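You operate a simulated robot arm through the tools that you are given. There is no shell and no other tool. Be economical: measure what you need, move in short steps, check, and stop when the job is done.

You run a simulated two-armed robot. Do the job below in one go: nothing can be reset, and whatever is moved stays where it is left.

TASK
Hold the chive tub on the end counter steady with one hand and open the chive lid with the other.
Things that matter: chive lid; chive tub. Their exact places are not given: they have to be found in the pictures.

The check looks at the end state, three seconds after you hand in, the way a careful person would. Anything else that was tipped, shoved, dropped, spilled or broken makes it a failure. Lids that push on must go on centred and level and be pressed home; caps that screw on are set level and turned clockwise until they are tight.

THE ROBOT
Two 7-joint arms with two-finger grippers on one trunk, on a base that drives. Base frame: it is fixed to the floor where the robot stands at the start and does not move with it; the origin is under the middle of the robot, x ahead of it, y to its left, z up; the surface under the hand at the start is at about z = 80. Units: cm, degrees, N and s.
The left shoulder is at the start at [4.1, 17.5, 122.8], the right one opposite. With the tool pointing down near the work surface each hand reaches from about 10 to 82 cm from the robot's upright axis, wherever it stands, measured 20 degrees to its own side. Places, roughly: chive lid [50, 20, 100]. Payload 2.94 kg a hand.
Tool frame (each hand has its own): the origin (TCP) lies between the finger pads and is the grasp point; the fingertips stand 3 cm ahead of it; z points along the fingers, y is the line along which they close. Largest opening 13.8 cm; the body of the gripper starts 10.9 cm behind the TCP.
Orientation is told as [roll, pitch, yaw] about the base's x, y, z axes, in that order, counted from this pose: with the fingers straight down and closing along the base's y, the tool's x points along the base's -x, its y along +y and its z along -z.

THE INTERFACE
- The arms move only by the tool move_arm. It takes "left_moves", "right_moves" or both (then of equal length, played together; a hand with none holds still); each is a list of rows, each an object (a shift or turn left out is 0, a gripper value left out holds the last) with "rotation": the turn, a rotation vector about the base's x, y, z in degrees, a list of three; "translation": the shift along the base's x, y, z in cm, a list of three; "jaw": the closure in counts, from 0 (fully open) to 255 (shut). In form: [{"rotation": [rx, ry, rz], "translation": [x, y, z], "jaw": jaw}, ...]. A call has 1 to 8 rows; each row shifts and turns the commanded pose from where the row before left it. Rows are played at 5 a second. More than 5 cm and 8.6 degrees between two rows, or a gripper value outside its range, and nothing of the call is played. Where a pose cannot be reached the arm comes as near as it can. A force on the tool above 40 N (or 10 N above the force at the start of the call, whichever is more), or a blocked arm, ends the call early, and 0.2 s more pass. Each finger halts on what it meets, pressing with about 34 N; the grip force reading is that of the motor and also rises with nothing between the fingers. The clock runs only during rows and for 0.2 s after the last one: add rows that do not move to give the fingers time. It gives the time, the measured TCP pose, the force on the tool (base axes), the opening and the grip force at its end, in the units of the frame above (readings bear some noise), with the torque about the TCP (base axes, N m) and any sound that the robot's microphone picked up, and new pictures: "views" is both (left out), scene, wrist or none (wrist: the cameras of the hands that moved).
- Cameras (640 x 400 px; columns grow to the right, rows downward): "scene" is now at [9.96, 2.32, 170.18]; the picture's right is [0.29, -0.96, 0.00], its down [-0.73, -0.22, -0.65] and it looks along [0.62, 0.19, -0.76] (base axes); focal length 251 px, centre (320, 200). "left" rides on the left gripper at [7.1, -1.9, -14.6] in its tool frame; the picture's right is [0.26, 0.96, 0.00], its down [-0.85, 0.23, -0.48] and it looks along [-0.46, 0.13, 0.88] (tool axes); focal length 280 px, centre (320, 200). "right" rides on the right gripper at [7.1, 1.9, -14.6] in its tool frame; the picture's right is [-0.26, 0.97, 0.00], its down [-0.85, -0.23, -0.48] and it looks along [-0.46, -0.12, 0.88] (tool axes); focal length 280 px, centre (320, 200).
- move_column(by): slides the trunk up (or, below 0, down) by that many cm; the arms and the scene camera ride with it, the base frame stays. It gives what a move gives, with no picture.
- roll_base(legs): drives the robot by 1 to 6 legs, each [ahead, turn to the left] in cm and degrees, along the robot's own axes; the way and the turn of a leg run together, so that a leg with both is an arc; at most 150 cm and 180 degrees a leg. The arms and the cameras ride along, it lands a little off, and it stops where it bumps. It gives what a move gives, and a new picture of the scene camera.
- head_to(pan, tilt): turns the head with the scene camera to pan (to the left, within 120 degrees either way) and tilt (down, from -29 to 69), counted from straight ahead of the robot. It gives what a move gives, and a new picture of the scene camera.
- locate(camera, pixels): for up to 12 pixels [column, row] of the newest picture of that camera ("zoom" is the newest enlarged one), the place [x, y, z] in the base frame of the surface seen there, good to about 0.2 cm. The clock stands still meanwhile.
- close_up(camera, box): a new picture of the part [left, top, right, bottom] of that camera's present view, enlarged. The clock stands still meanwhile.
- job_done(): hands the job in; it is judged then, once.

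Keep the steps short. Do not move on a guess: measure, check each grasp and each placing, and mend mistakes. In all there are 80 turns and 260 pictures (those below and enlarged ones count). Leave the grippers open and the arms clear of the work at the hand-in unless told otherwise, and finish with a single line.

The tools are called after "Request:" as a command line: name --argument value ..., lists and objects as JSON in quotes. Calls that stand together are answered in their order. move_arm: Moves the arms, as the interface text tells. Its arguments: {"type":"object","properties":{"left_moves":{"type":"array","items":{"type":"object","properties":{"rotation":{"type":"array","items":{"type":"number"}},"translation":{"type":"array","items":{"type":"number"}},"jaw":{"type":"number"}}}},"right_moves":{"type":"array","items":{"type":"object","properties":{"rotation":{"type":"array","items":{"type":"number"}},"translation":{"type":"array","items":{"type":"number"}},"jaw":{"type":"number"}}}},"views":{"type":"string","enum":["both","scene","wrist","none"]}},"required":[]} The other tools are called the same way: move_column (by) slides the trunk up or down; roll_base (legs) drives the base; head_to (pan, tilt) turns the head that bears the scene camera; locate (camera, pixels) gives the place of the surface under pixels of a picture; close_up (camera, box) takes an enlarged picture of a part of a camera's view; job_done () hands the job in.

At the start:

```text
time: 0.0
left_ee_pos: [49.13, 50.99, 123.51]
left_orientation: [0.0, 0.0, -0.1]
left_wrist_force: [-0.3, -0.1, 0.2]
left_ft_torque: [0.02, 0.04, -0.03]
left_grip_width: 13.8
left_grip_force: 0.1
right_ee_pos: [51.0, -3.04, 123.52]
right_orientation: [0.2, 0.2, -0.1]
right_wrist_force: [0.9, 0.5, -0.1]
right_ft_torque: [0.02, -0.02, -0.03]
right_grip_width: 13.8
right_grip_force: 0.0
trunk travel left (down, up): [-40.0, 33.4]
robot x, y, heading: [0.34, 0.12, -0.1]
head pan, tilt: [17.0, 49.6]
```

scene: 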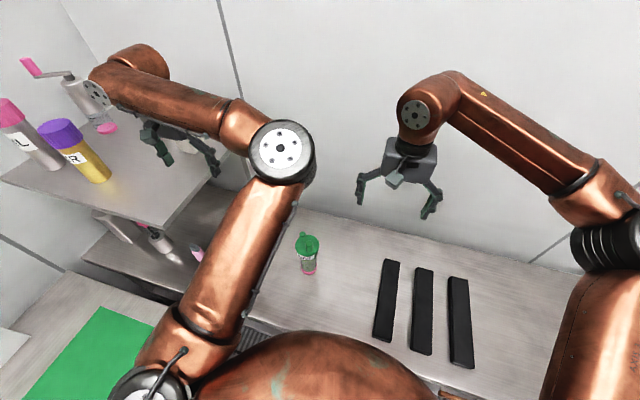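
right: 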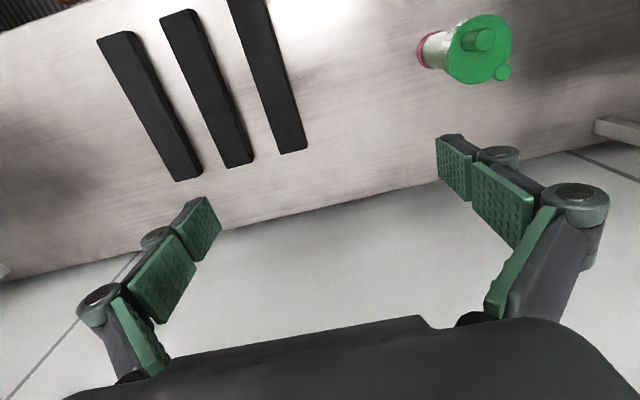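
left: 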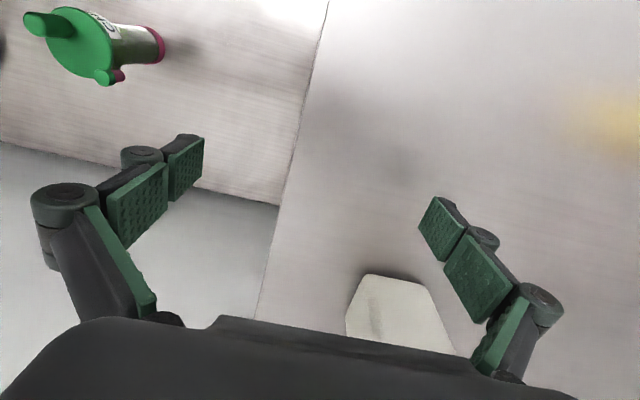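

The tub with a green lid is at about (307,250) in the scene picture. I'll take enlarged views to see how the lid works.

Request:
close_up --camera "scene" --box '[270, 220, 350, 285]'

Request:
close_up --camera "right" --box '[400, 0, 530, 100]'

Request:
close_up --camera "left" --box '[10, 0, 180, 100]'

Request:
locate --camera "scene" --pixels '[[304, 236], [302, 243], [312, 243], [318, 238], [308, 268], [308, 274], [340, 270], [250, 290]]'

Request:
locate --camera "right" --pixels '[[480, 39], [503, 72], [470, 70], [495, 25], [460, 40], [428, 50], [505, 50]]'

Request:
locate --camera "left" --pixels '[[80, 40], [35, 22], [103, 77], [120, 76], [130, 45], [157, 45], [65, 65], [85, 15]]'

```text
6.15 times, centred on (310, 252) of scene
```

zoom: 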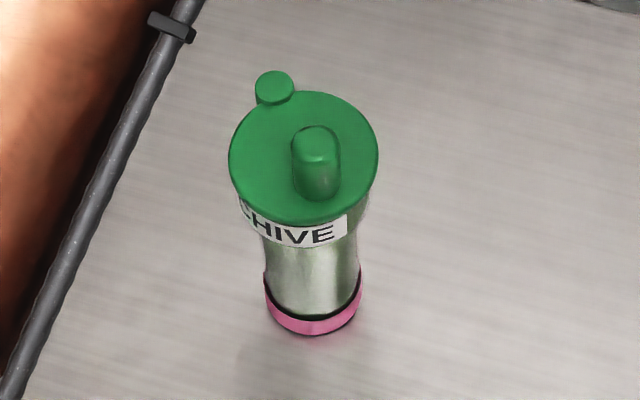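

```text
4.00 times, centred on (465, 50) of right
```

zoom: 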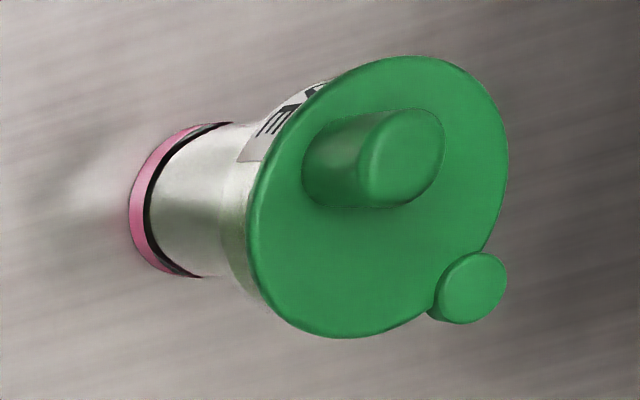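

```text
3.76 times, centred on (95, 50) of left
```

zoom: 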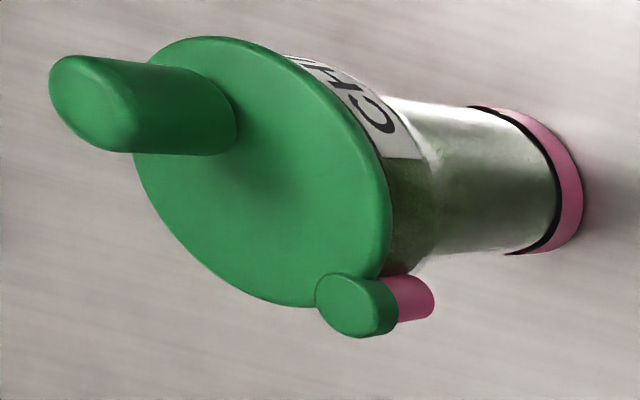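

```text
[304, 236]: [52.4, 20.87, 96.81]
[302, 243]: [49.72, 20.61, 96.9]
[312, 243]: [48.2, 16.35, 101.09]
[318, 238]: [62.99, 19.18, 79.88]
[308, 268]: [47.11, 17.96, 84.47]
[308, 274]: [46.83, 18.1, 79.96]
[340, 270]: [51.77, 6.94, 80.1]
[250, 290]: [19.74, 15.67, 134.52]
```

```text
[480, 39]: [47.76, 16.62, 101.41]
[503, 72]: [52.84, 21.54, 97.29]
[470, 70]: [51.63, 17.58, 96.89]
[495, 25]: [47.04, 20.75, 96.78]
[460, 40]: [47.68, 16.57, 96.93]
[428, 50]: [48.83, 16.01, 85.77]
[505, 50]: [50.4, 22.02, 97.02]
```

```text
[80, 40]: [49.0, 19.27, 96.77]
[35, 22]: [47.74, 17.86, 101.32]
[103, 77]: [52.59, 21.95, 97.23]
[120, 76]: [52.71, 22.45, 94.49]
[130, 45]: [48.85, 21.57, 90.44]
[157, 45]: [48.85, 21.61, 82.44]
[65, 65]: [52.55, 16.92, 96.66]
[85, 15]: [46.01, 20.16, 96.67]
```

The lid has a peg near (47.7, 17, 101) and a small vertical hinge pin near (52.8, 21.7). It looks like it swings sideways about that pin. I'll measure what stands around it before planning the side grasp.

Request:
locate --camera "left" --pixels '[[400, 300], [290, 100], [400, 100], [600, 130], [600, 300], [230, 100], [20, 60], [330, 200], [250, 250]]'

Request:
locate --camera "scene" --pixels '[[120, 190], [160, 220], [150, 260], [215, 215], [320, 215], [350, 230], [100, 285], [290, 325], [130, 300], [180, 235], [200, 250], [300, 340]]'

Request:
close_up --camera "scene" --box '[0, 60, 330, 330]'

```text
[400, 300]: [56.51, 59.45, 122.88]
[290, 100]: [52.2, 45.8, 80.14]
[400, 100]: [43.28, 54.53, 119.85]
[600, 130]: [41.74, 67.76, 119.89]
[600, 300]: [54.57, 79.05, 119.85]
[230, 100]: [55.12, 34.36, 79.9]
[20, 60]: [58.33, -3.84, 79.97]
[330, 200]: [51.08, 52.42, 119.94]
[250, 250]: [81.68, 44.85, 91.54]
```

```text
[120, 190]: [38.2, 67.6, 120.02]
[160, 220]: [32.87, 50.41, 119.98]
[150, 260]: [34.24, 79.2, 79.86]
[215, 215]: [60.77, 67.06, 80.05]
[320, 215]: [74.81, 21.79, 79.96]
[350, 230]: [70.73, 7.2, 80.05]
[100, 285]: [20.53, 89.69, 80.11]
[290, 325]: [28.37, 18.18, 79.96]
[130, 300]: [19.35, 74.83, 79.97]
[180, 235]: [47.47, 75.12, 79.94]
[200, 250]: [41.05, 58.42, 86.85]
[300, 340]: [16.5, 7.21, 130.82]
```

```text
1.48 times, centred on (165, 195) of scene
```

zoom: 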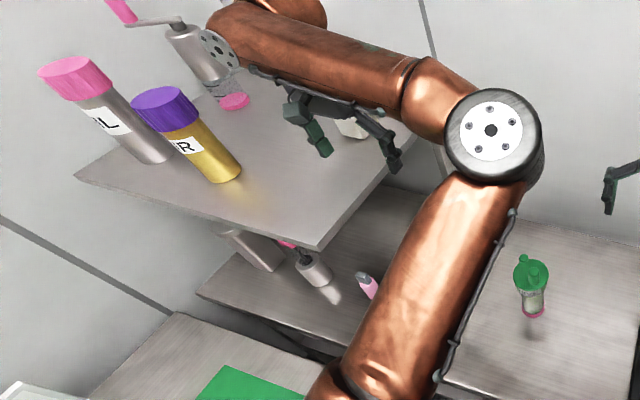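

The shelf at z 120 (edge near y 46–50) hampers the left hand low down. So the right hand will hold the tub from the front right, and the left hand will work the peg from above. First I'll lift the left hand clear and start turning the right one.

Request:
move_arm --left_moves '[{"translation": [0, 0, 4]}, {"translation": [0, 0, 4]}, {"translation": [0, 0, 2]}, {}, {}, {}, {}, {}]' --right_moves '[{"rotation": [0, 0, 7.5]}, {"rotation": [0, 0, 7.5]}, {"rotation": [0, 0, 7.5], "translation": [-3, 1, 0]}, {"rotation": [0, 0, 7.5], "translation": [-3, 1, 0]}, {"rotation": [0, 0, 7.5], "translation": [-3, 1, 0]}, {"rotation": [0, 0, 7.5], "translation": [-3, 1, 0]}, {"rotation": [5.66, -5.66, 0]}, {"rotation": [5.66, -5.66, 0]}]' --views "scene"

```text
time: 1.8
left_ee_pos: [48.95, 50.83, 133.41]
left_orientation: [0.1, 0.0, -0.1]
left_wrist_force: [-0.1, 0.0, 0.5]
left_ft_torque: [0.02, 0.02, -0.03]
left_grip_width: 13.79
left_grip_force: 0.1
right_ee_pos: [38.82, 0.81, 123.53]
right_orientation: [0.1, -16.1, 45.0]
right_wrist_force: [0.7, -0.1, -0.3]
right_ft_torque: [-0.01, -0.03, -0.02]
right_grip_width: 13.81
right_grip_force: 0.0
trunk travel left (down, up): [-40.0, 33.4]
robot x, y, heading: [0.03, 0.08, 0.1]
head pan, tilt: [17.0, 49.6]
```

scene: 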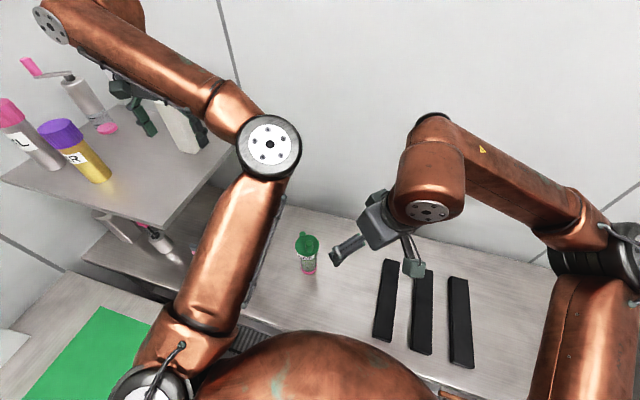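

The turn went as planned. I'll finish the tilt to about 50° and descend, staying short of the tub.

Request:
move_arm --right_moves '[{"rotation": [5.66, -5.66, 0], "translation": [0, 1, -3]}, {"rotation": [5.66, -5.66, 0], "translation": [0, 1, -4]}, {"rotation": [5.66, -5.66, 0], "translation": [0, 1, -4]}, {"rotation": [5.66, -5.66, 0], "translation": [0, 1, -4]}, {"rotation": [1.4, -1.4, 0], "translation": [0, 1, -4]}, {"translation": [0, 1, -4]}, {}]'

```text
time: 3.4
left_ee_pos: [48.82, 50.92, 133.29]
left_orientation: [0.0, 0.0, -0.2]
left_wrist_force: [-0.4, -0.1, -0.3]
left_ft_torque: [0.0, 0.01, 0.01]
left_grip_width: 13.79
left_grip_force: 0.0
right_ee_pos: [39.11, 7.08, 100.71]
right_orientation: [0.1, -50.0, 44.9]
right_wrist_force: [0.0, 0.1, 0.3]
right_ft_torque: [-0.01, -0.02, -0.02]
right_grip_width: 13.81
right_grip_force: 0.2
trunk travel left (down, up): [-40.0, 33.4]
robot x, y, heading: [-0.04, -0.05, 0.1]
head pan, tilt: [17.0, 49.6]
```

scene: 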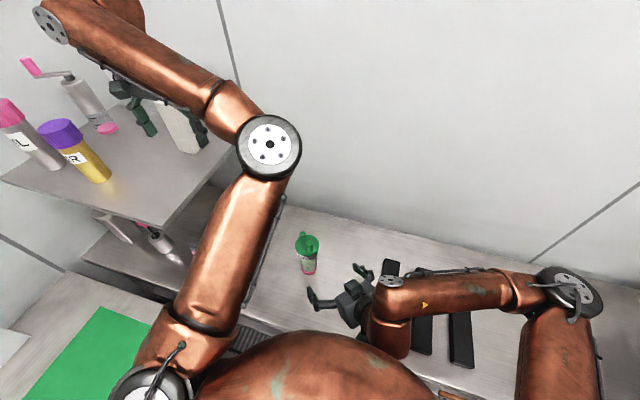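
right: 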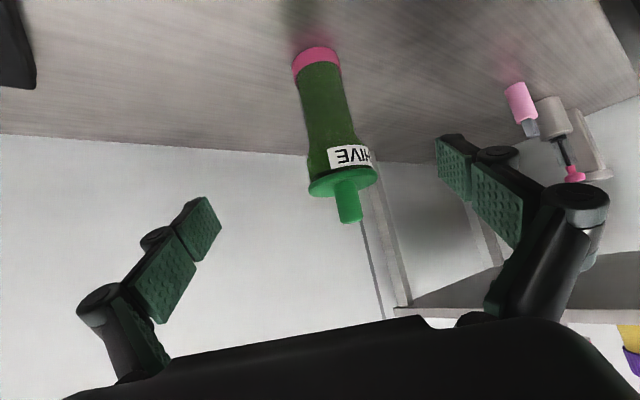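

The tub is centred between the fingers (about column 330 in the right picture). I'll zoom in and measure the body and pin.

Request:
close_up --camera "right" --box '[260, 30, 420, 230]'

Request:
locate --camera "right" --pixels '[[306, 100], [325, 100], [343, 100], [310, 140], [330, 140], [351, 140], [312, 190], [374, 178], [337, 205], [360, 205], [310, 62], [335, 62]]'

```text
2.00 times, centred on (340, 130) of right
```

zoom: 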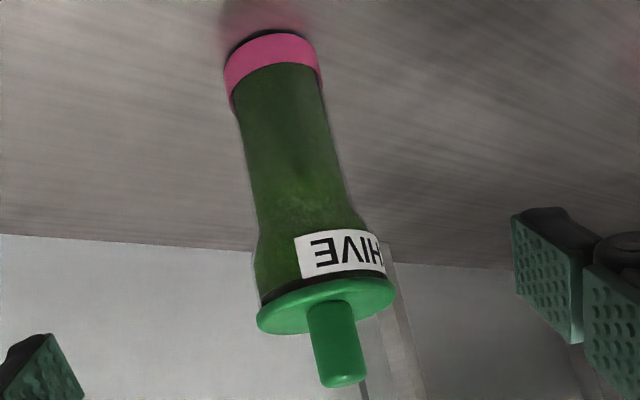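

```text
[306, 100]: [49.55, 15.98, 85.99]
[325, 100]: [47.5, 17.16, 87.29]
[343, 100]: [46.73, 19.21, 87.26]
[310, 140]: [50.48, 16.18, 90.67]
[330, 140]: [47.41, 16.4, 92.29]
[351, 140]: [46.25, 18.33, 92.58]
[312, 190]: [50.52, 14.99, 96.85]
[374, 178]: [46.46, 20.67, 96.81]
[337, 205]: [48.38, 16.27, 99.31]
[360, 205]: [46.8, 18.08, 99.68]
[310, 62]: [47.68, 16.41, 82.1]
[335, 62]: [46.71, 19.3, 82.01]
```

The tub axis is near (49.2, 18.7) with a radius of about 2.6. I'll descend to z 87, correct sideways by 1 cm, then advance most of the way with the fingers open.

Request:
move_arm --right_moves '[{"translation": [-0.7, 0.7, -4]}, {"translation": [0, 0, -4]}, {"translation": [0, 0, -4]}, {"translation": [0, 0, -1.5]}, {"translation": [2.5, 2.5, 0]}, {"translation": [2.5, 2.5, 0]}, {}]'

```text
time: 5.0
left_ee_pos: [48.91, 50.7, 133.49]
left_orientation: [0.1, -0.1, -0.1]
left_wrist_force: [-0.4, -0.1, 0.2]
left_ft_torque: [0.0, 0.01, -0.01]
left_grip_width: 13.78
left_grip_force: 0.1
right_ee_pos: [43.68, 12.4, 87.68]
right_orientation: [0.1, -50.1, 44.9]
right_wrist_force: [-1.1, -0.1, -0.3]
right_ft_torque: [0.04, 0.04, -0.02]
right_grip_width: 13.82
right_grip_force: 0.0
right hand out of reach, approached as far as the arm can: row 4
trunk travel left (down, up): [-40.0, 33.4]
robot x, y, heading: [0.27, -0.27, -0.1]
head pan, tilt: [17.0, 49.6]
```

scene: 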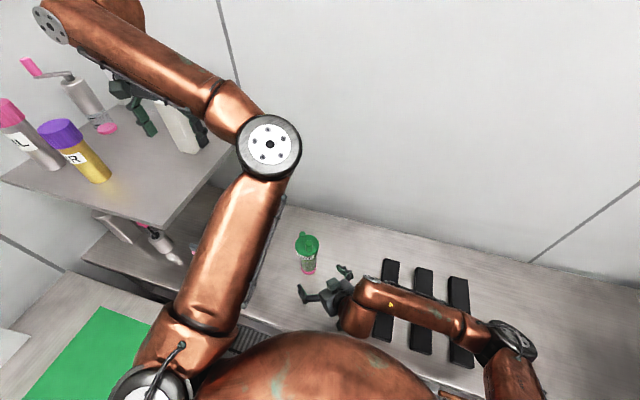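
right: 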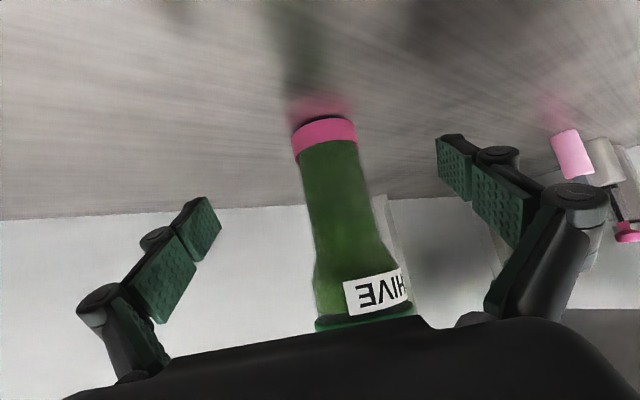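

Still centred with no contact. I'll measure the tub again at grip height.

Request:
locate --camera "right" --pixels '[[310, 200], [335, 200], [365, 200], [320, 240], [345, 240], [370, 240], [300, 150], [355, 140]]'

```text
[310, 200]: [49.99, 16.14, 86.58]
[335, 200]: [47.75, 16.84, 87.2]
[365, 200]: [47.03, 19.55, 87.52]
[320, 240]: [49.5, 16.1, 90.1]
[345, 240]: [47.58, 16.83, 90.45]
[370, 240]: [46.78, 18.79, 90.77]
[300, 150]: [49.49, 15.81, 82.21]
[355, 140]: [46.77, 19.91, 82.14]
```

Tub axis refined to (49.4, 18.6), r≈2.5. I'll advance the rest and close partway (about 6.5 cm gap) to check centring before gripping.

Request:
move_arm --right_moves '[{"translation": [2, 2.1, 0]}, {"translation": [2, 2.1, 0]}, {"translation": [1.7, 2, 0]}, {}, {"jaw": 60}, {"jaw": 130}, {}, {}]'

```text
time: 6.8
left_ee_pos: [48.9, 50.89, 133.37]
left_orientation: [-0.1, 0.0, -0.1]
left_wrist_force: [-0.1, -0.5, 0.2]
left_ft_torque: [0.0, 0.01, -0.01]
left_grip_width: 13.79
left_grip_force: 0.0
right_ee_pos: [49.17, 18.63, 87.78]
right_orientation: [0.1, -50.0, 45.0]
right_wrist_force: [-0.2, -0.9, -0.3]
right_ft_torque: [-0.01, 0.0, -0.02]
right_grip_width: 6.79
right_grip_force: 0.0
trunk travel left (down, up): [-40.0, 33.4]
robot x, y, heading: [0.1, -0.29, -0.0]
head pan, tilt: [17.0, 49.6]
```

scene: 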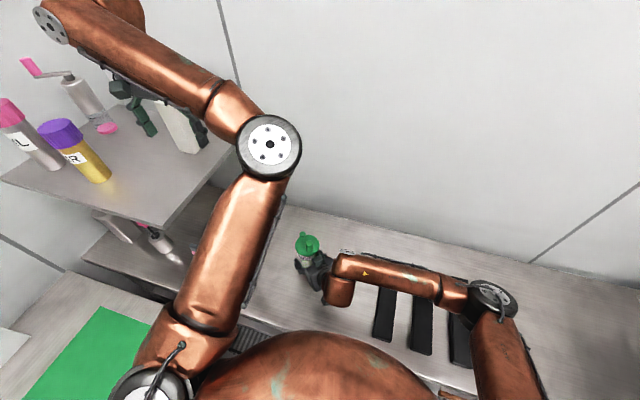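
right: 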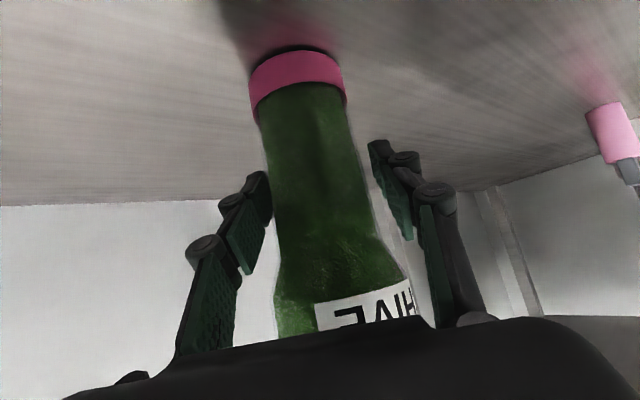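

The tub sits roughly 0.3 cm left of the finger midline. I'll shift by that and close gently.

Request:
move_arm --right_moves '[{"translation": [0.25, -0.2, 0]}, {"jaw": 150}, {}, {"jaw": 160}, {"jaw": 170}, {"jaw": 190}, {}, {}]' --views "wrist"

```text
time: 8.6
left_ee_pos: [48.89, 50.94, 133.48]
left_orientation: [0.0, 0.0, 0.0]
left_wrist_force: [0.0, 0.2, -0.2]
left_ft_torque: [0.01, 0.01, 0.02]
left_grip_width: 13.8
left_grip_force: 0.2
right_ee_pos: [49.19, 18.55, 87.56]
right_orientation: [0.1, -50.0, 45.0]
right_wrist_force: [-0.2, 0.3, 0.2]
right_ft_torque: [-0.05, 0.04, -0.03]
right_grip_width: 5.73
right_grip_force: 34.1
trunk travel left (down, up): [-40.0, 33.4]
robot x, y, heading: [-0.13, -0.15, -0.1]
head pan, tilt: [17.0, 49.6]
```

right: 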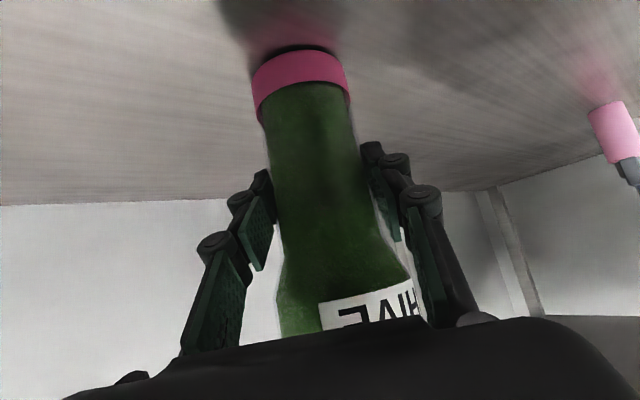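

The tub is firmly held (5.73 cm, 34 N). Next the left hand goes high across to above the peg, yawing 45° on the way.

Request:
move_arm --left_moves '[{"translation": [0, -4.8, 0]}, {"translation": [0, -4.8, 0], "rotation": [0, 0, 7.5]}, {"translation": [0, -4.8, 0], "rotation": [0, 0, 7.5]}, {"translation": [0, -4.8, 0], "rotation": [0, 0, 7.5]}, {"translation": [0, -4.8, 0], "rotation": [0, 0, 7.5]}, {"translation": [-0.5, -4.8, -2], "rotation": [0, 0, 7.5]}, {"translation": [-0.5, -4.5, -4], "rotation": [0, 0, 7.5]}, {}]'

```text
refused: row 6 steps farther than a row can; nothing moved
```

Request:
move_arm --left_moves '[{"translation": [0, -4.8, 0]}, {"translation": [0, -4.8, 0], "rotation": [0, 0, 7.5]}, {"translation": [0, -4.8, 0], "rotation": [0, 0, 7.5]}, {"translation": [0, -4.8, 0], "rotation": [0, 0, 7.5]}, {"translation": [0, -4.8, 0], "rotation": [0, 0, 7.5]}, {"translation": [-0.5, -4.5, -1.5], "rotation": [0, 0, 7.5]}, {"translation": [-0.5, -4, -2.5], "rotation": [0, 0, 7.5]}, {}]'

```text
time: 10.4
left_ee_pos: [48.12, 18.58, 129.2]
left_orientation: [0.1, 0.1, 45.0]
left_wrist_force: [0.3, 1.1, 0.1]
left_ft_torque: [-0.02, 0.07, 0.03]
left_grip_width: 13.81
left_grip_force: 0.0
right_ee_pos: [49.41, 18.6, 87.63]
right_orientation: [0.0, -50.0, 45.0]
right_wrist_force: [0.1, 0.6, 0.0]
right_ft_torque: [-0.03, -0.04, 0.02]
right_grip_width: 5.71
right_grip_force: 33.7
trunk travel left (down, up): [-40.0, 33.4]
robot x, y, heading: [0.38, -0.08, -0.2]
head pan, tilt: [17.0, 49.6]
```

scene: 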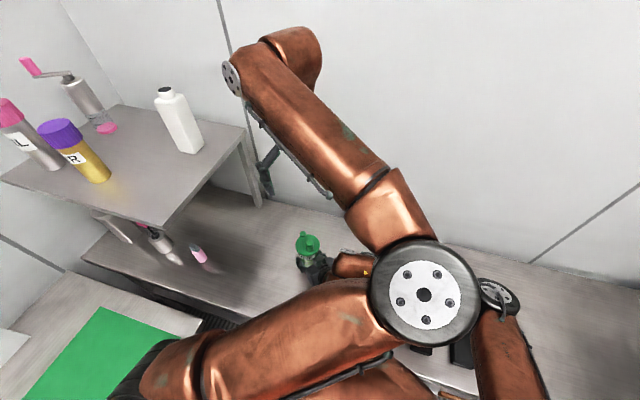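
left: 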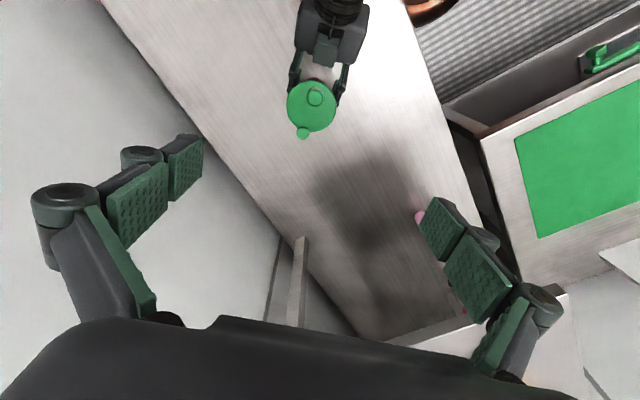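

I can see the lid from above at (312,106) in the left picture. I'll zoom in and measure the peg and pin.

Request:
close_up --camera "left" --box '[272, 66, 352, 150]'

Request:
locate --camera "left" --pixels '[[303, 133], [313, 97], [316, 86], [312, 120], [289, 106], [334, 106], [320, 100], [309, 98]]'

```text
4.76 times, centred on (312, 108) of left
```

zoom: 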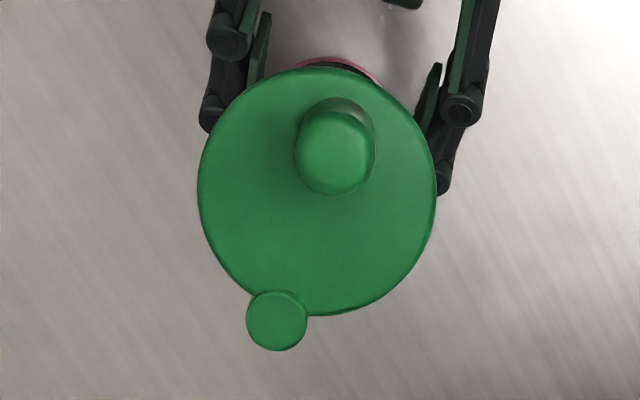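

```text
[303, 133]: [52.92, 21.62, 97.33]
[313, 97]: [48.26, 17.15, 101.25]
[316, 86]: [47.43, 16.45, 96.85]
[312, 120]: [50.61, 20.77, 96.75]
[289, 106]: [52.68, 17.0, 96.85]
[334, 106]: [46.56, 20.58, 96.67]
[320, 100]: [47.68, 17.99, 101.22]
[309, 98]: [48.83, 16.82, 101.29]
```

The peg is round, about 2.5 cm across, centred near (48.05, 17.4), with its top at z 101.3. The pin is at (52.9, 21.7). I'll check the height of the right wrist, and lower the left hand partway with a 6.5 cm gap.

Request:
locate --camera "left" --pixels '[[335, 5], [320, 50], [335, 30], [430, 10], [355, 30]]'

Request:
move_arm --left_moves '[{"translation": [0, -0.6, -4.5], "jaw": 135}, {"translation": [0, -0.6, -4.5]}, {"translation": [0, 0, -4.5]}, {"translation": [0, 0, -4.5]}, {}, {}]'

```text
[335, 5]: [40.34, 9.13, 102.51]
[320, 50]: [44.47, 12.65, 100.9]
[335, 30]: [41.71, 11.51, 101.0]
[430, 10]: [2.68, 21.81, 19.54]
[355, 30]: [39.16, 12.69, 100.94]
```

```text
time: 11.8
left_ee_pos: [47.97, 17.12, 111.19]
left_orientation: [0.1, 0.0, 44.9]
left_wrist_force: [-0.5, -0.3, -0.2]
left_ft_torque: [0.03, -0.02, -0.02]
left_grip_width: 6.5
left_grip_force: 0.0
right_ee_pos: [49.33, 18.47, 87.7]
right_orientation: [0.1, -50.0, 44.9]
right_wrist_force: [-1.3, -1.4, 1.3]
right_ft_torque: [-0.16, -0.03, -0.03]
right_grip_width: 5.69
right_grip_force: 33.9
trunk travel left (down, up): [-40.0, 33.4]
robot x, y, heading: [0.13, 0.18, -0.2]
head pan, tilt: [17.0, 49.6]
```

scene: 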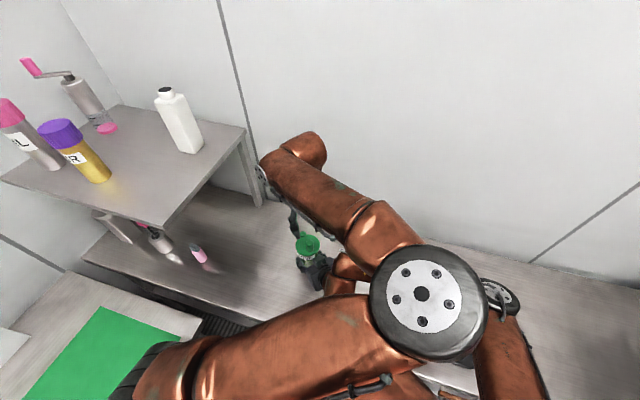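
left: 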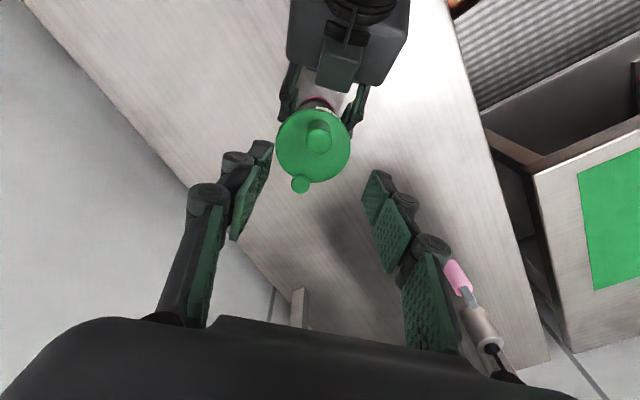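

The right gripper's top is at z ~102.5, so the left palm (above z 111) clears it. I'll shift slightly onto the peg axis and descend 6 cm, checking force.

Request:
move_arm --left_moves '[{"translation": [0.1, 0.25, -3]}, {"translation": [0, 0, -3]}, {}]'

Request:
locate --camera "left" --pixels '[[318, 110], [330, 120], [308, 120]]'

Request:
locate --camera "scene" --pixels '[[425, 295], [345, 270], [490, 295], [480, 320], [500, 340], [395, 225]]'

```text
time: 12.6
left_ee_pos: [49.19, 19.15, 106.15]
left_orientation: [0.1, 0.2, 45.0]
left_wrist_force: [-0.3, -0.1, -0.1]
left_ft_torque: [-0.02, 0.03, 0.04]
left_grip_width: 6.51
left_grip_force: 0.1
left hand out of reach, approached as far as the arm can: row 1, 2
right_ee_pos: [49.27, 18.45, 87.7]
right_orientation: [0.1, -50.0, 45.0]
right_wrist_force: [-0.7, -0.7, 0.0]
right_ft_torque: [-0.1, 0.02, -0.03]
right_grip_width: 5.71
right_grip_force: 34.1
trunk travel left (down, up): [-40.0, 33.4]
robot x, y, heading: [0.01, -0.08, -0.2]
head pan, tilt: [17.0, 49.6]
```

scene: 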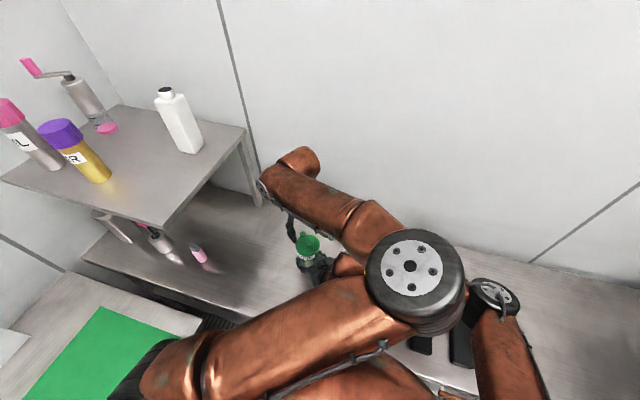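
left: 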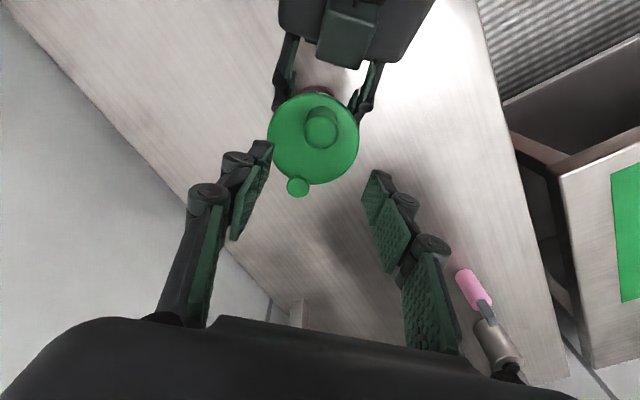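

```text
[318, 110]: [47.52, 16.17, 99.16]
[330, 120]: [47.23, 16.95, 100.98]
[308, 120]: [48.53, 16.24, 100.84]
```

```text
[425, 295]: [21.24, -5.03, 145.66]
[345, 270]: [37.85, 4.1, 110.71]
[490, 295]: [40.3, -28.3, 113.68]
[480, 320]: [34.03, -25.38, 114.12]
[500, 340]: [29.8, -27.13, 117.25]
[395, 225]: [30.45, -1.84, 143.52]
```

The left arm ran out of reach at this wrist yaw (the elbow is folding inward). I'll go back up and turn the left hand to yaw 0, which also suits the swing direction.

Request:
move_arm --left_moves '[{"translation": [0, 0, 4]}, {"translation": [0, 0, 3], "rotation": [0, 0, -7.5]}, {"rotation": [0, 0, -7.5]}, {"rotation": [0, 0, -7.5]}, {"rotation": [0, 0, -7.5]}, {"rotation": [0, 0, -7.5]}, {"rotation": [0, 0, -7.5]}, {}]'

```text
time: 14.4
left_ee_pos: [49.11, 19.2, 113.35]
left_orientation: [0.0, 0.0, -0.2]
left_wrist_force: [-0.6, 0.3, -0.8]
left_ft_torque: [0.01, -0.01, -0.04]
left_grip_width: 6.5
left_grip_force: 0.1
right_ee_pos: [49.35, 18.4, 87.62]
right_orientation: [0.1, -50.1, 45.0]
right_wrist_force: [-0.6, 0.5, -0.8]
right_ft_torque: [-0.17, -0.04, 0.01]
right_grip_width: 5.69
right_grip_force: 33.6
trunk travel left (down, up): [-40.0, 33.4]
robot x, y, heading: [0.12, 0.13, -0.1]
head pan, tilt: [17.0, 49.6]
```

scene: 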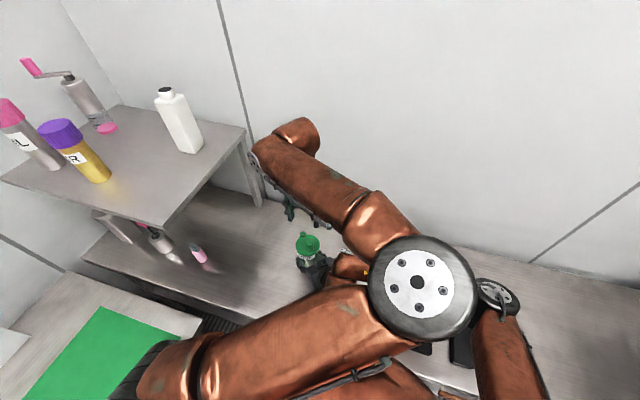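
left: 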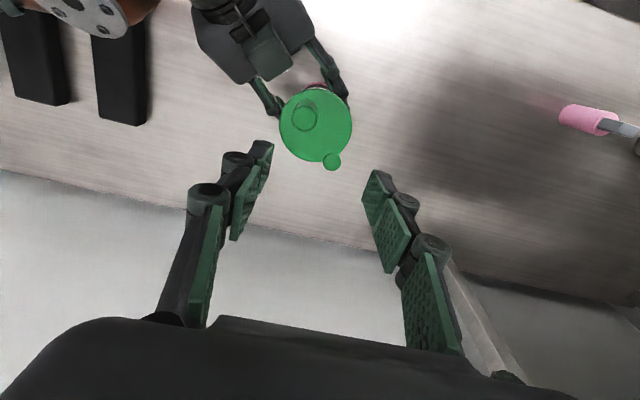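

Yaw 0 is reached. I'll try the move toward the peg axis and down from here.

Request:
move_arm --left_moves '[{"translation": [-1.0, -1.8, 0]}, {"translation": [0, 0, -3]}, {"translation": [0, 0, -3]}, {}]'

```text
time: 15.4
left_ee_pos: [48.67, 18.43, 107.99]
left_orientation: [-0.1, 0.1, -0.1]
left_wrist_force: [-0.1, 0.3, -0.4]
left_ft_torque: [0.05, -0.02, 0.0]
left_grip_width: 6.48
left_grip_force: 0.0
left hand out of reach, approached as far as the arm can: row 3
right_ee_pos: [49.32, 18.4, 87.79]
right_orientation: [0.0, -49.9, 45.1]
right_wrist_force: [-0.9, -1.1, 0.4]
right_ft_torque: [-0.14, -0.01, 0.0]
right_grip_width: 5.72
right_grip_force: 34.4
trunk travel left (down, up): [-40.0, 33.4]
robot x, y, heading: [0.11, 0.01, 0.2]
head pan, tilt: [17.0, 49.6]
```

scene: 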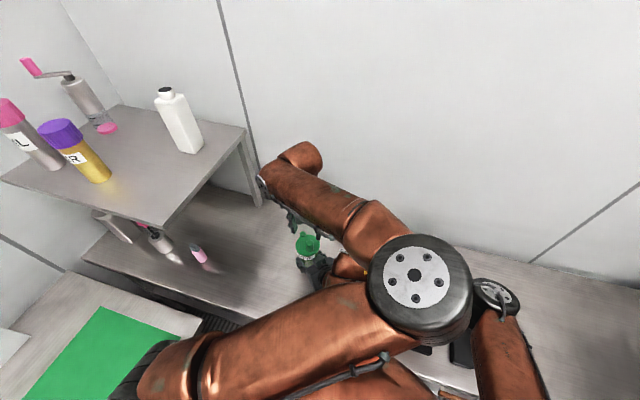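
left: 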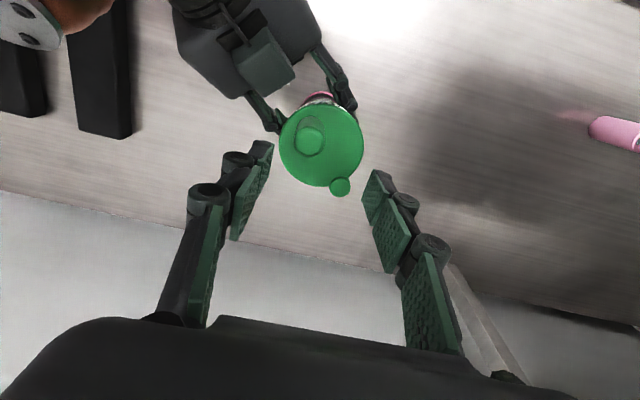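

Same limit again: the left elbow is folding inward. If I tilt the left tool so the wrist leans away (toward +x, +y) with the fingers pointing back at the peg, the arm gets room and stays clear of the right hand. I'll back up, yaw 45°, then tilt.

Request:
move_arm --left_moves '[{"translation": [1, 2, 4]}, {"translation": [1, 2, 4], "rotation": [0, 0, 7.5]}, {"rotation": [0, 0, 7.5]}, {"rotation": [0, 0, 7.5]}, {"rotation": [0, 0, 7.5]}, {"rotation": [0, 0, 7.5]}, {"rotation": [0, 0, 7.5]}, {}]' --views "none"

Request:
move_arm --left_moves '[{"rotation": [-5.3, 5.3, 0]}, {"rotation": [-5.3, 5.3, 0]}, {"rotation": [-5.3, 5.3, 0]}, {"rotation": [-5.3, 5.3, 0]}, {}]'

```text
time: 17.2
left_ee_pos: [50.86, 22.43, 116.02]
left_orientation: [0.0, 0.0, 45.0]
left_wrist_force: [-0.7, 0.4, 0.1]
left_ft_torque: [-0.03, -0.01, 0.01]
left_grip_width: 6.51
left_grip_force: 0.1
right_ee_pos: [49.24, 18.41, 87.76]
right_orientation: [0.1, -50.0, 45.0]
right_wrist_force: [-1.3, -0.4, 0.3]
right_ft_torque: [-0.09, 0.04, 0.01]
right_grip_width: 5.73
right_grip_force: 34.4
trunk travel left (down, up): [-40.0, 33.4]
robot x, y, heading: [0.33, 0.16, -0.0]
head pan, tilt: [17.0, 49.6]
```

```text
time: 18.4
left_ee_pos: [50.78, 22.22, 116.12]
left_orientation: [0.0, 29.9, 45.0]
left_wrist_force: [0.1, -0.3, 0.3]
left_ft_torque: [0.03, -0.02, -0.01]
left_grip_width: 6.52
left_grip_force: 0.1
right_ee_pos: [49.36, 18.45, 87.77]
right_orientation: [0.0, -50.0, 45.0]
right_wrist_force: [-0.2, -1.0, 0.0]
right_ft_torque: [-0.07, 0.01, 0.03]
right_grip_width: 5.72
right_grip_force: 34.0
trunk travel left (down, up): [-40.0, 33.4]
robot x, y, heading: [0.23, -0.06, -0.2]
head pan, tilt: [17.0, 49.6]
```

scene: 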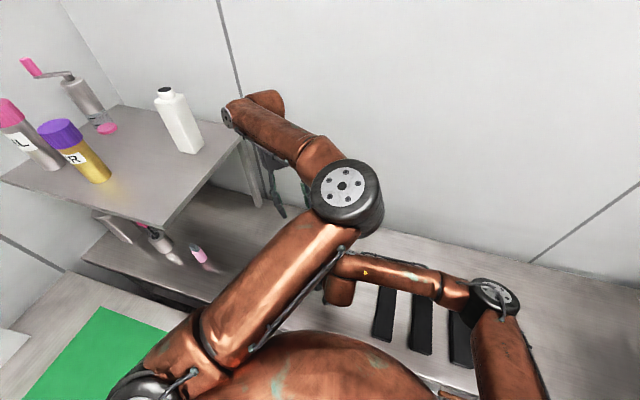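
left: 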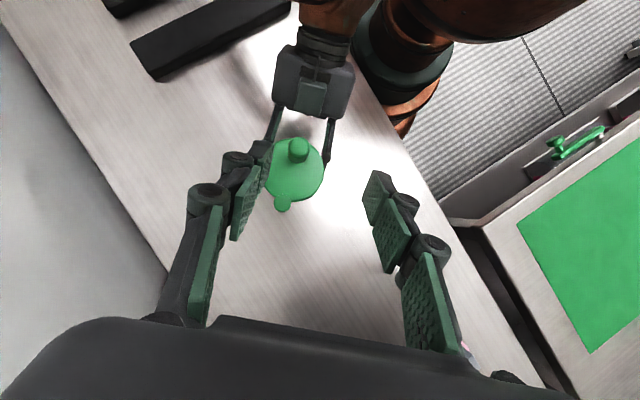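

The elbow opened up well. I'll check the wrist's clearance to the shelf and locate the peg again.

Request:
locate --camera "scene" --pixels '[[228, 115], [250, 120], [243, 140], [255, 180], [270, 100]]'

Request:
close_up --camera "left" --box '[255, 120, 335, 220]'

Request:
locate --camera "left" --pixels '[[300, 142], [292, 150], [307, 150], [300, 150], [282, 206]]'

```text
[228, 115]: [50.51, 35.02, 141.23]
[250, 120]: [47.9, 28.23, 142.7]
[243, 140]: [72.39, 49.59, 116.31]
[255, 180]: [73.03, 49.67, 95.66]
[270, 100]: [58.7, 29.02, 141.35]
```

```text
4.00 times, centred on (295, 170) of left
```

zoom: 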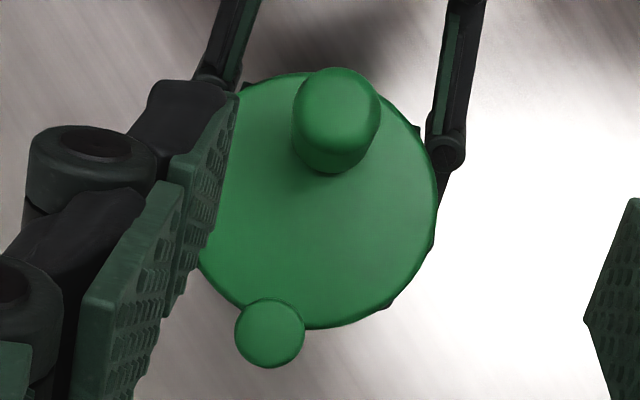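

```text
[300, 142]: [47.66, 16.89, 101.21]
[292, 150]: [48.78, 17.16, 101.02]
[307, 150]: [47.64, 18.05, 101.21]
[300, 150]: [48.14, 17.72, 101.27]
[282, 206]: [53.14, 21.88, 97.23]
```

Peg axis is confirmed at (48.1, 17.35), and the wrist clears the shelf. I'll go over the peg and down to z 105.

Request:
move_arm --left_moves '[{"translation": [-1.3, -2.5, 0]}, {"translation": [-1.4, -2.4, -1]}, {"translation": [0, 0, -3.5]}, {"translation": [0, 0, -3.5]}, {"translation": [0, 0, -3]}, {}]'

```text
time: 19.8
left_ee_pos: [48.16, 17.52, 104.76]
left_orientation: [-0.1, 29.8, 44.9]
left_wrist_force: [0.2, 0.4, 0.7]
left_ft_torque: [0.0, -0.01, 0.0]
left_grip_width: 6.51
left_grip_force: 0.0
right_ee_pos: [49.31, 18.41, 87.73]
right_orientation: [0.0, -49.9, 45.0]
right_wrist_force: [-1.0, -0.3, 0.0]
right_ft_torque: [-0.04, 0.03, -0.02]
right_grip_width: 5.75
right_grip_force: 33.9
trunk travel left (down, up): [-40.0, 33.4]
robot x, y, heading: [0.06, -0.13, 0.1]
head pan, tilt: [17.0, 49.6]
```

scene: 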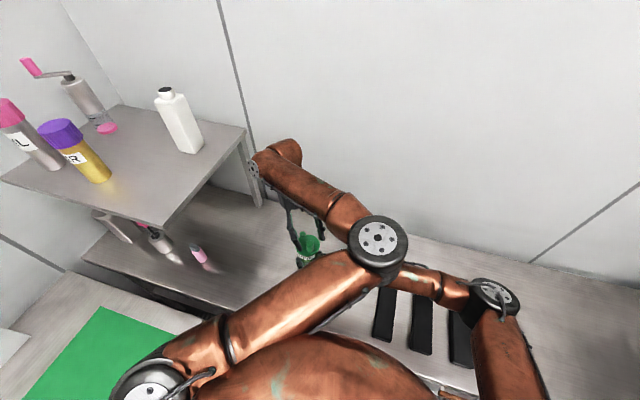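
left: 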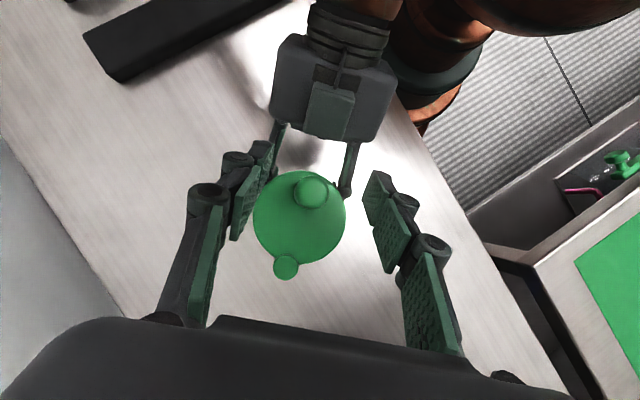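

It reached this time. Down another 4 cm around the peg, narrowing to ~4 cm, still not touching.

Request:
move_arm --left_moves '[{"translation": [0, -0.1, -2]}, {"translation": [0, 0, -2]}, {"jaw": 170}, {"jaw": 180}, {}]' --views "wrist"

Request:
close_up --camera "left" --box '[220, 130, 400, 300]'

```text
time: 21.0
left_ee_pos: [48.08, 17.34, 100.74]
left_orientation: [-0.1, 30.0, 44.9]
left_wrist_force: [-0.2, 0.2, 0.2]
left_ft_torque: [-0.03, -0.06, 0.02]
left_grip_width: 4.04
left_grip_force: 0.1
right_ee_pos: [49.3, 18.41, 87.79]
right_orientation: [0.1, -49.8, 45.0]
right_wrist_force: [0.0, 0.4, -0.3]
right_ft_torque: [-0.02, 0.01, -0.01]
right_grip_width: 5.73
right_grip_force: 34.0
trunk travel left (down, up): [-40.0, 33.4]
robot x, y, heading: [-0.11, -0.19, -0.3]
head pan, tilt: [17.0, 49.6]
```

left: 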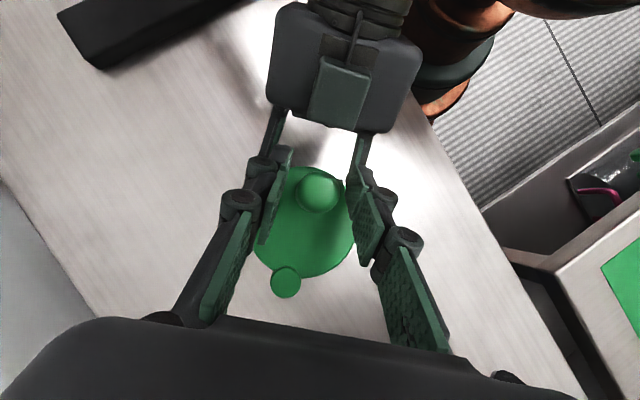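

```text
2.35 times, centred on (310, 215) of left
```

zoom: 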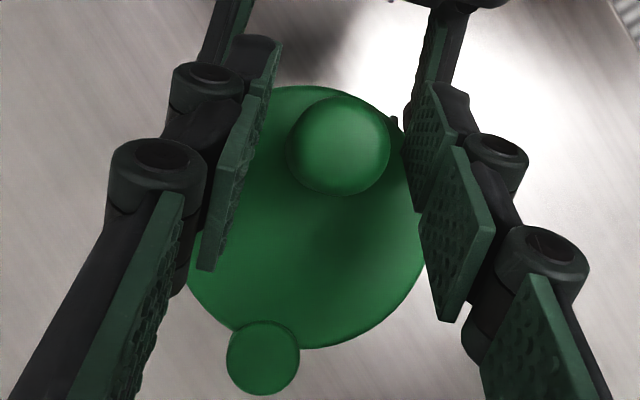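

The peg sits well between the pads. Close on it gently.

Request:
move_arm --left_moves '[{"jaw": 195}, {"jaw": 205}, {"jaw": 225}, {}, {}]' --views "wrist"

```text
time: 22.2
left_ee_pos: [48.02, 17.42, 100.88]
left_orientation: [0.0, 30.0, 45.0]
left_wrist_force: [-0.5, -0.3, 0.3]
left_ft_torque: [-0.02, 0.06, -0.03]
left_grip_width: 2.32
left_grip_force: 33.8
right_ee_pos: [49.35, 18.42, 87.74]
right_orientation: [0.1, -49.9, 45.0]
right_wrist_force: [-0.2, 0.0, -0.5]
right_ft_torque: [-0.05, 0.0, -0.01]
right_grip_width: 5.71
right_grip_force: 34.3
trunk travel left (down, up): [-40.0, 33.4]
robot x, y, heading: [0.11, -0.29, -0.1]
head pan, tilt: [17.0, 49.6]
```

left: 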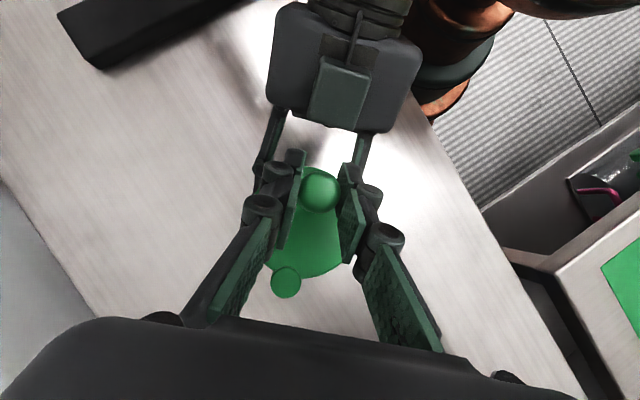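

The peg is gripped (2.32 cm, 34 N). Test a small 8° clockwise swing about the pin at (52.95, 21.75) and read the forces.

Request:
move_arm --left_moves '[{"translation": [-0.29, 0.36, 0], "rotation": [0, 0, -4]}, {"translation": [-0.275, 0.365, 0], "rotation": [0, 0, -4]}, {}]' --views "wrist"

```text
time: 23.0
left_ee_pos: [47.54, 18.12, 101.04]
left_orientation: [-0.1, 29.9, 36.8]
left_wrist_force: [4.0, 3.2, -8.3]
left_ft_torque: [0.26, -0.25, 0.05]
left_grip_width: 2.31
left_grip_force: 34.4
right_ee_pos: [49.43, 18.51, 87.85]
right_orientation: [0.1, -49.9, 45.0]
right_wrist_force: [-4.2, -2.8, 7.3]
right_ft_torque: [0.14, -0.12, 0.01]
right_grip_width: 5.74
right_grip_force: 34.1
trunk travel left (down, up): [-40.0, 33.4]
robot x, y, heading: [-0.31, 0.1, -0.2]
head pan, tilt: [17.0, 49.6]
```

left: 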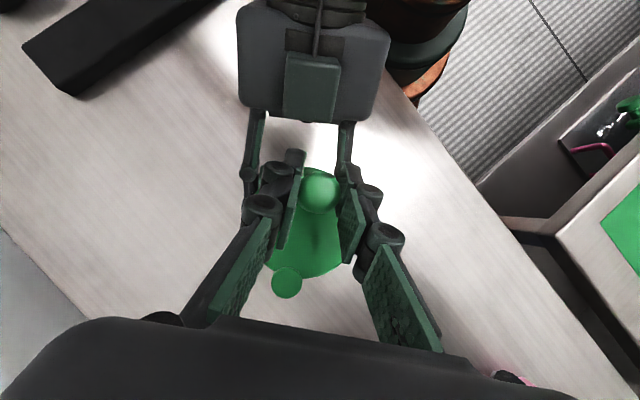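

The lid turned with the hand, so clockwise works. Forces are small but show a slight upward pull, which I'll ease by 0.1 cm. Continue 24°.

Request:
move_arm --left_moves '[{"translation": [-0.42, 0.81, -0.1], "rotation": [0, 0, -8]}, {"translation": [-0.34, 0.84, 0], "rotation": [0, 0, -8]}, {"translation": [-0.22, 0.88, 0], "rotation": [0, 0, -8]}, {}]'

```text
time: 24.0
left_ee_pos: [46.54, 20.62, 100.93]
left_orientation: [-0.1, 30.1, 12.9]
left_wrist_force: [-2.0, -5.1, -0.2]
left_ft_torque: [-0.21, 0.3, -0.31]
left_grip_width: 2.32
left_grip_force: 34.1
right_ee_pos: [49.37, 18.41, 87.74]
right_orientation: [0.1, -50.0, 45.0]
right_wrist_force: [1.9, 5.1, 0.8]
right_ft_torque: [-0.34, -0.02, 0.14]
right_grip_width: 5.71
right_grip_force: 33.9
trunk travel left (down, up): [-40.0, 33.4]
robot x, y, heading: [-0.14, 0.12, -0.0]
head pan, tilt: [17.0, 49.6]
```

scene: 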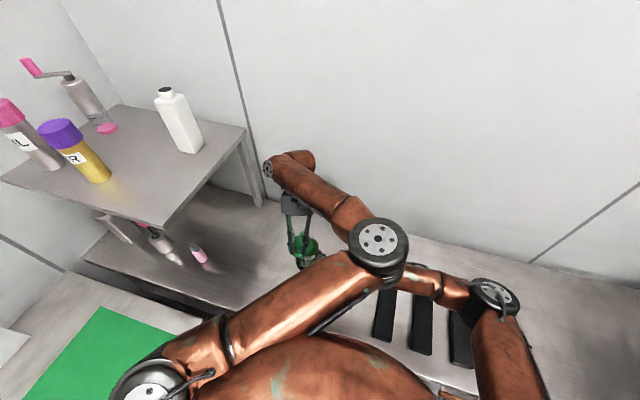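
left: 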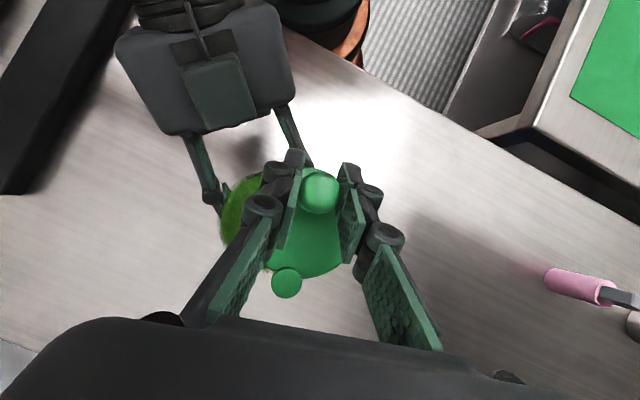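

The chives show beside the lid, so it is opening. Forces are about 5 N. Continue 32° more.

Request:
move_arm --left_moves '[{"translation": [-0.1, 0.9, 0], "rotation": [0, 0, -8]}, {"translation": [0.03, 0.91, 0], "rotation": [0, 0, -8]}, {"translation": [0.16, 0.9, 0], "rotation": [0, 0, -8]}, {"translation": [0.28, 0.86, 0], "rotation": [0, 0, -8]}, {}]'

```text
time: 25.2
left_ee_pos: [47.0, 24.18, 100.93]
left_orientation: [0.0, 30.0, -19.2]
left_wrist_force: [1.1, -0.7, 1.5]
left_ft_torque: [-0.12, -0.15, 0.01]
left_grip_width: 2.31
left_grip_force: 34.5
right_ee_pos: [49.37, 18.4, 87.58]
right_orientation: [0.1, -49.8, 44.9]
right_wrist_force: [-0.8, -0.6, -0.6]
right_ft_torque: [-0.14, -0.12, -0.02]
right_grip_width: 5.68
right_grip_force: 34.1
trunk travel left (down, up): [-40.0, 33.4]
robot x, y, heading: [-0.28, 0.16, 0.2]
head pan, tilt: [17.0, 49.6]
```

scene: 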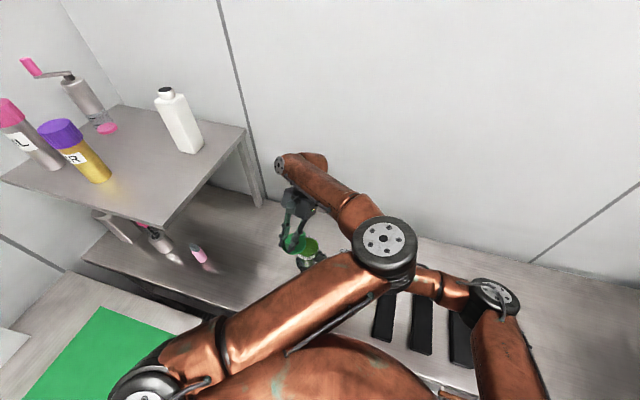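
left: 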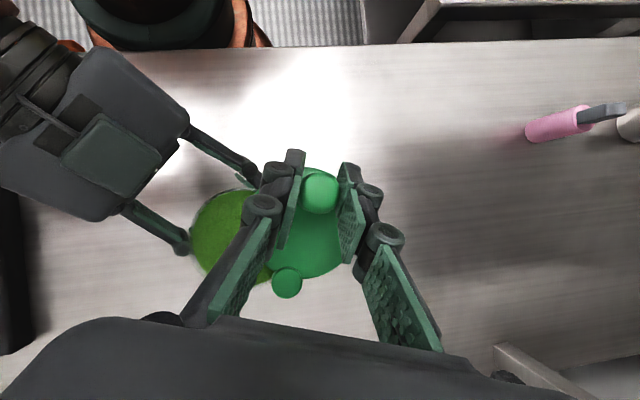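

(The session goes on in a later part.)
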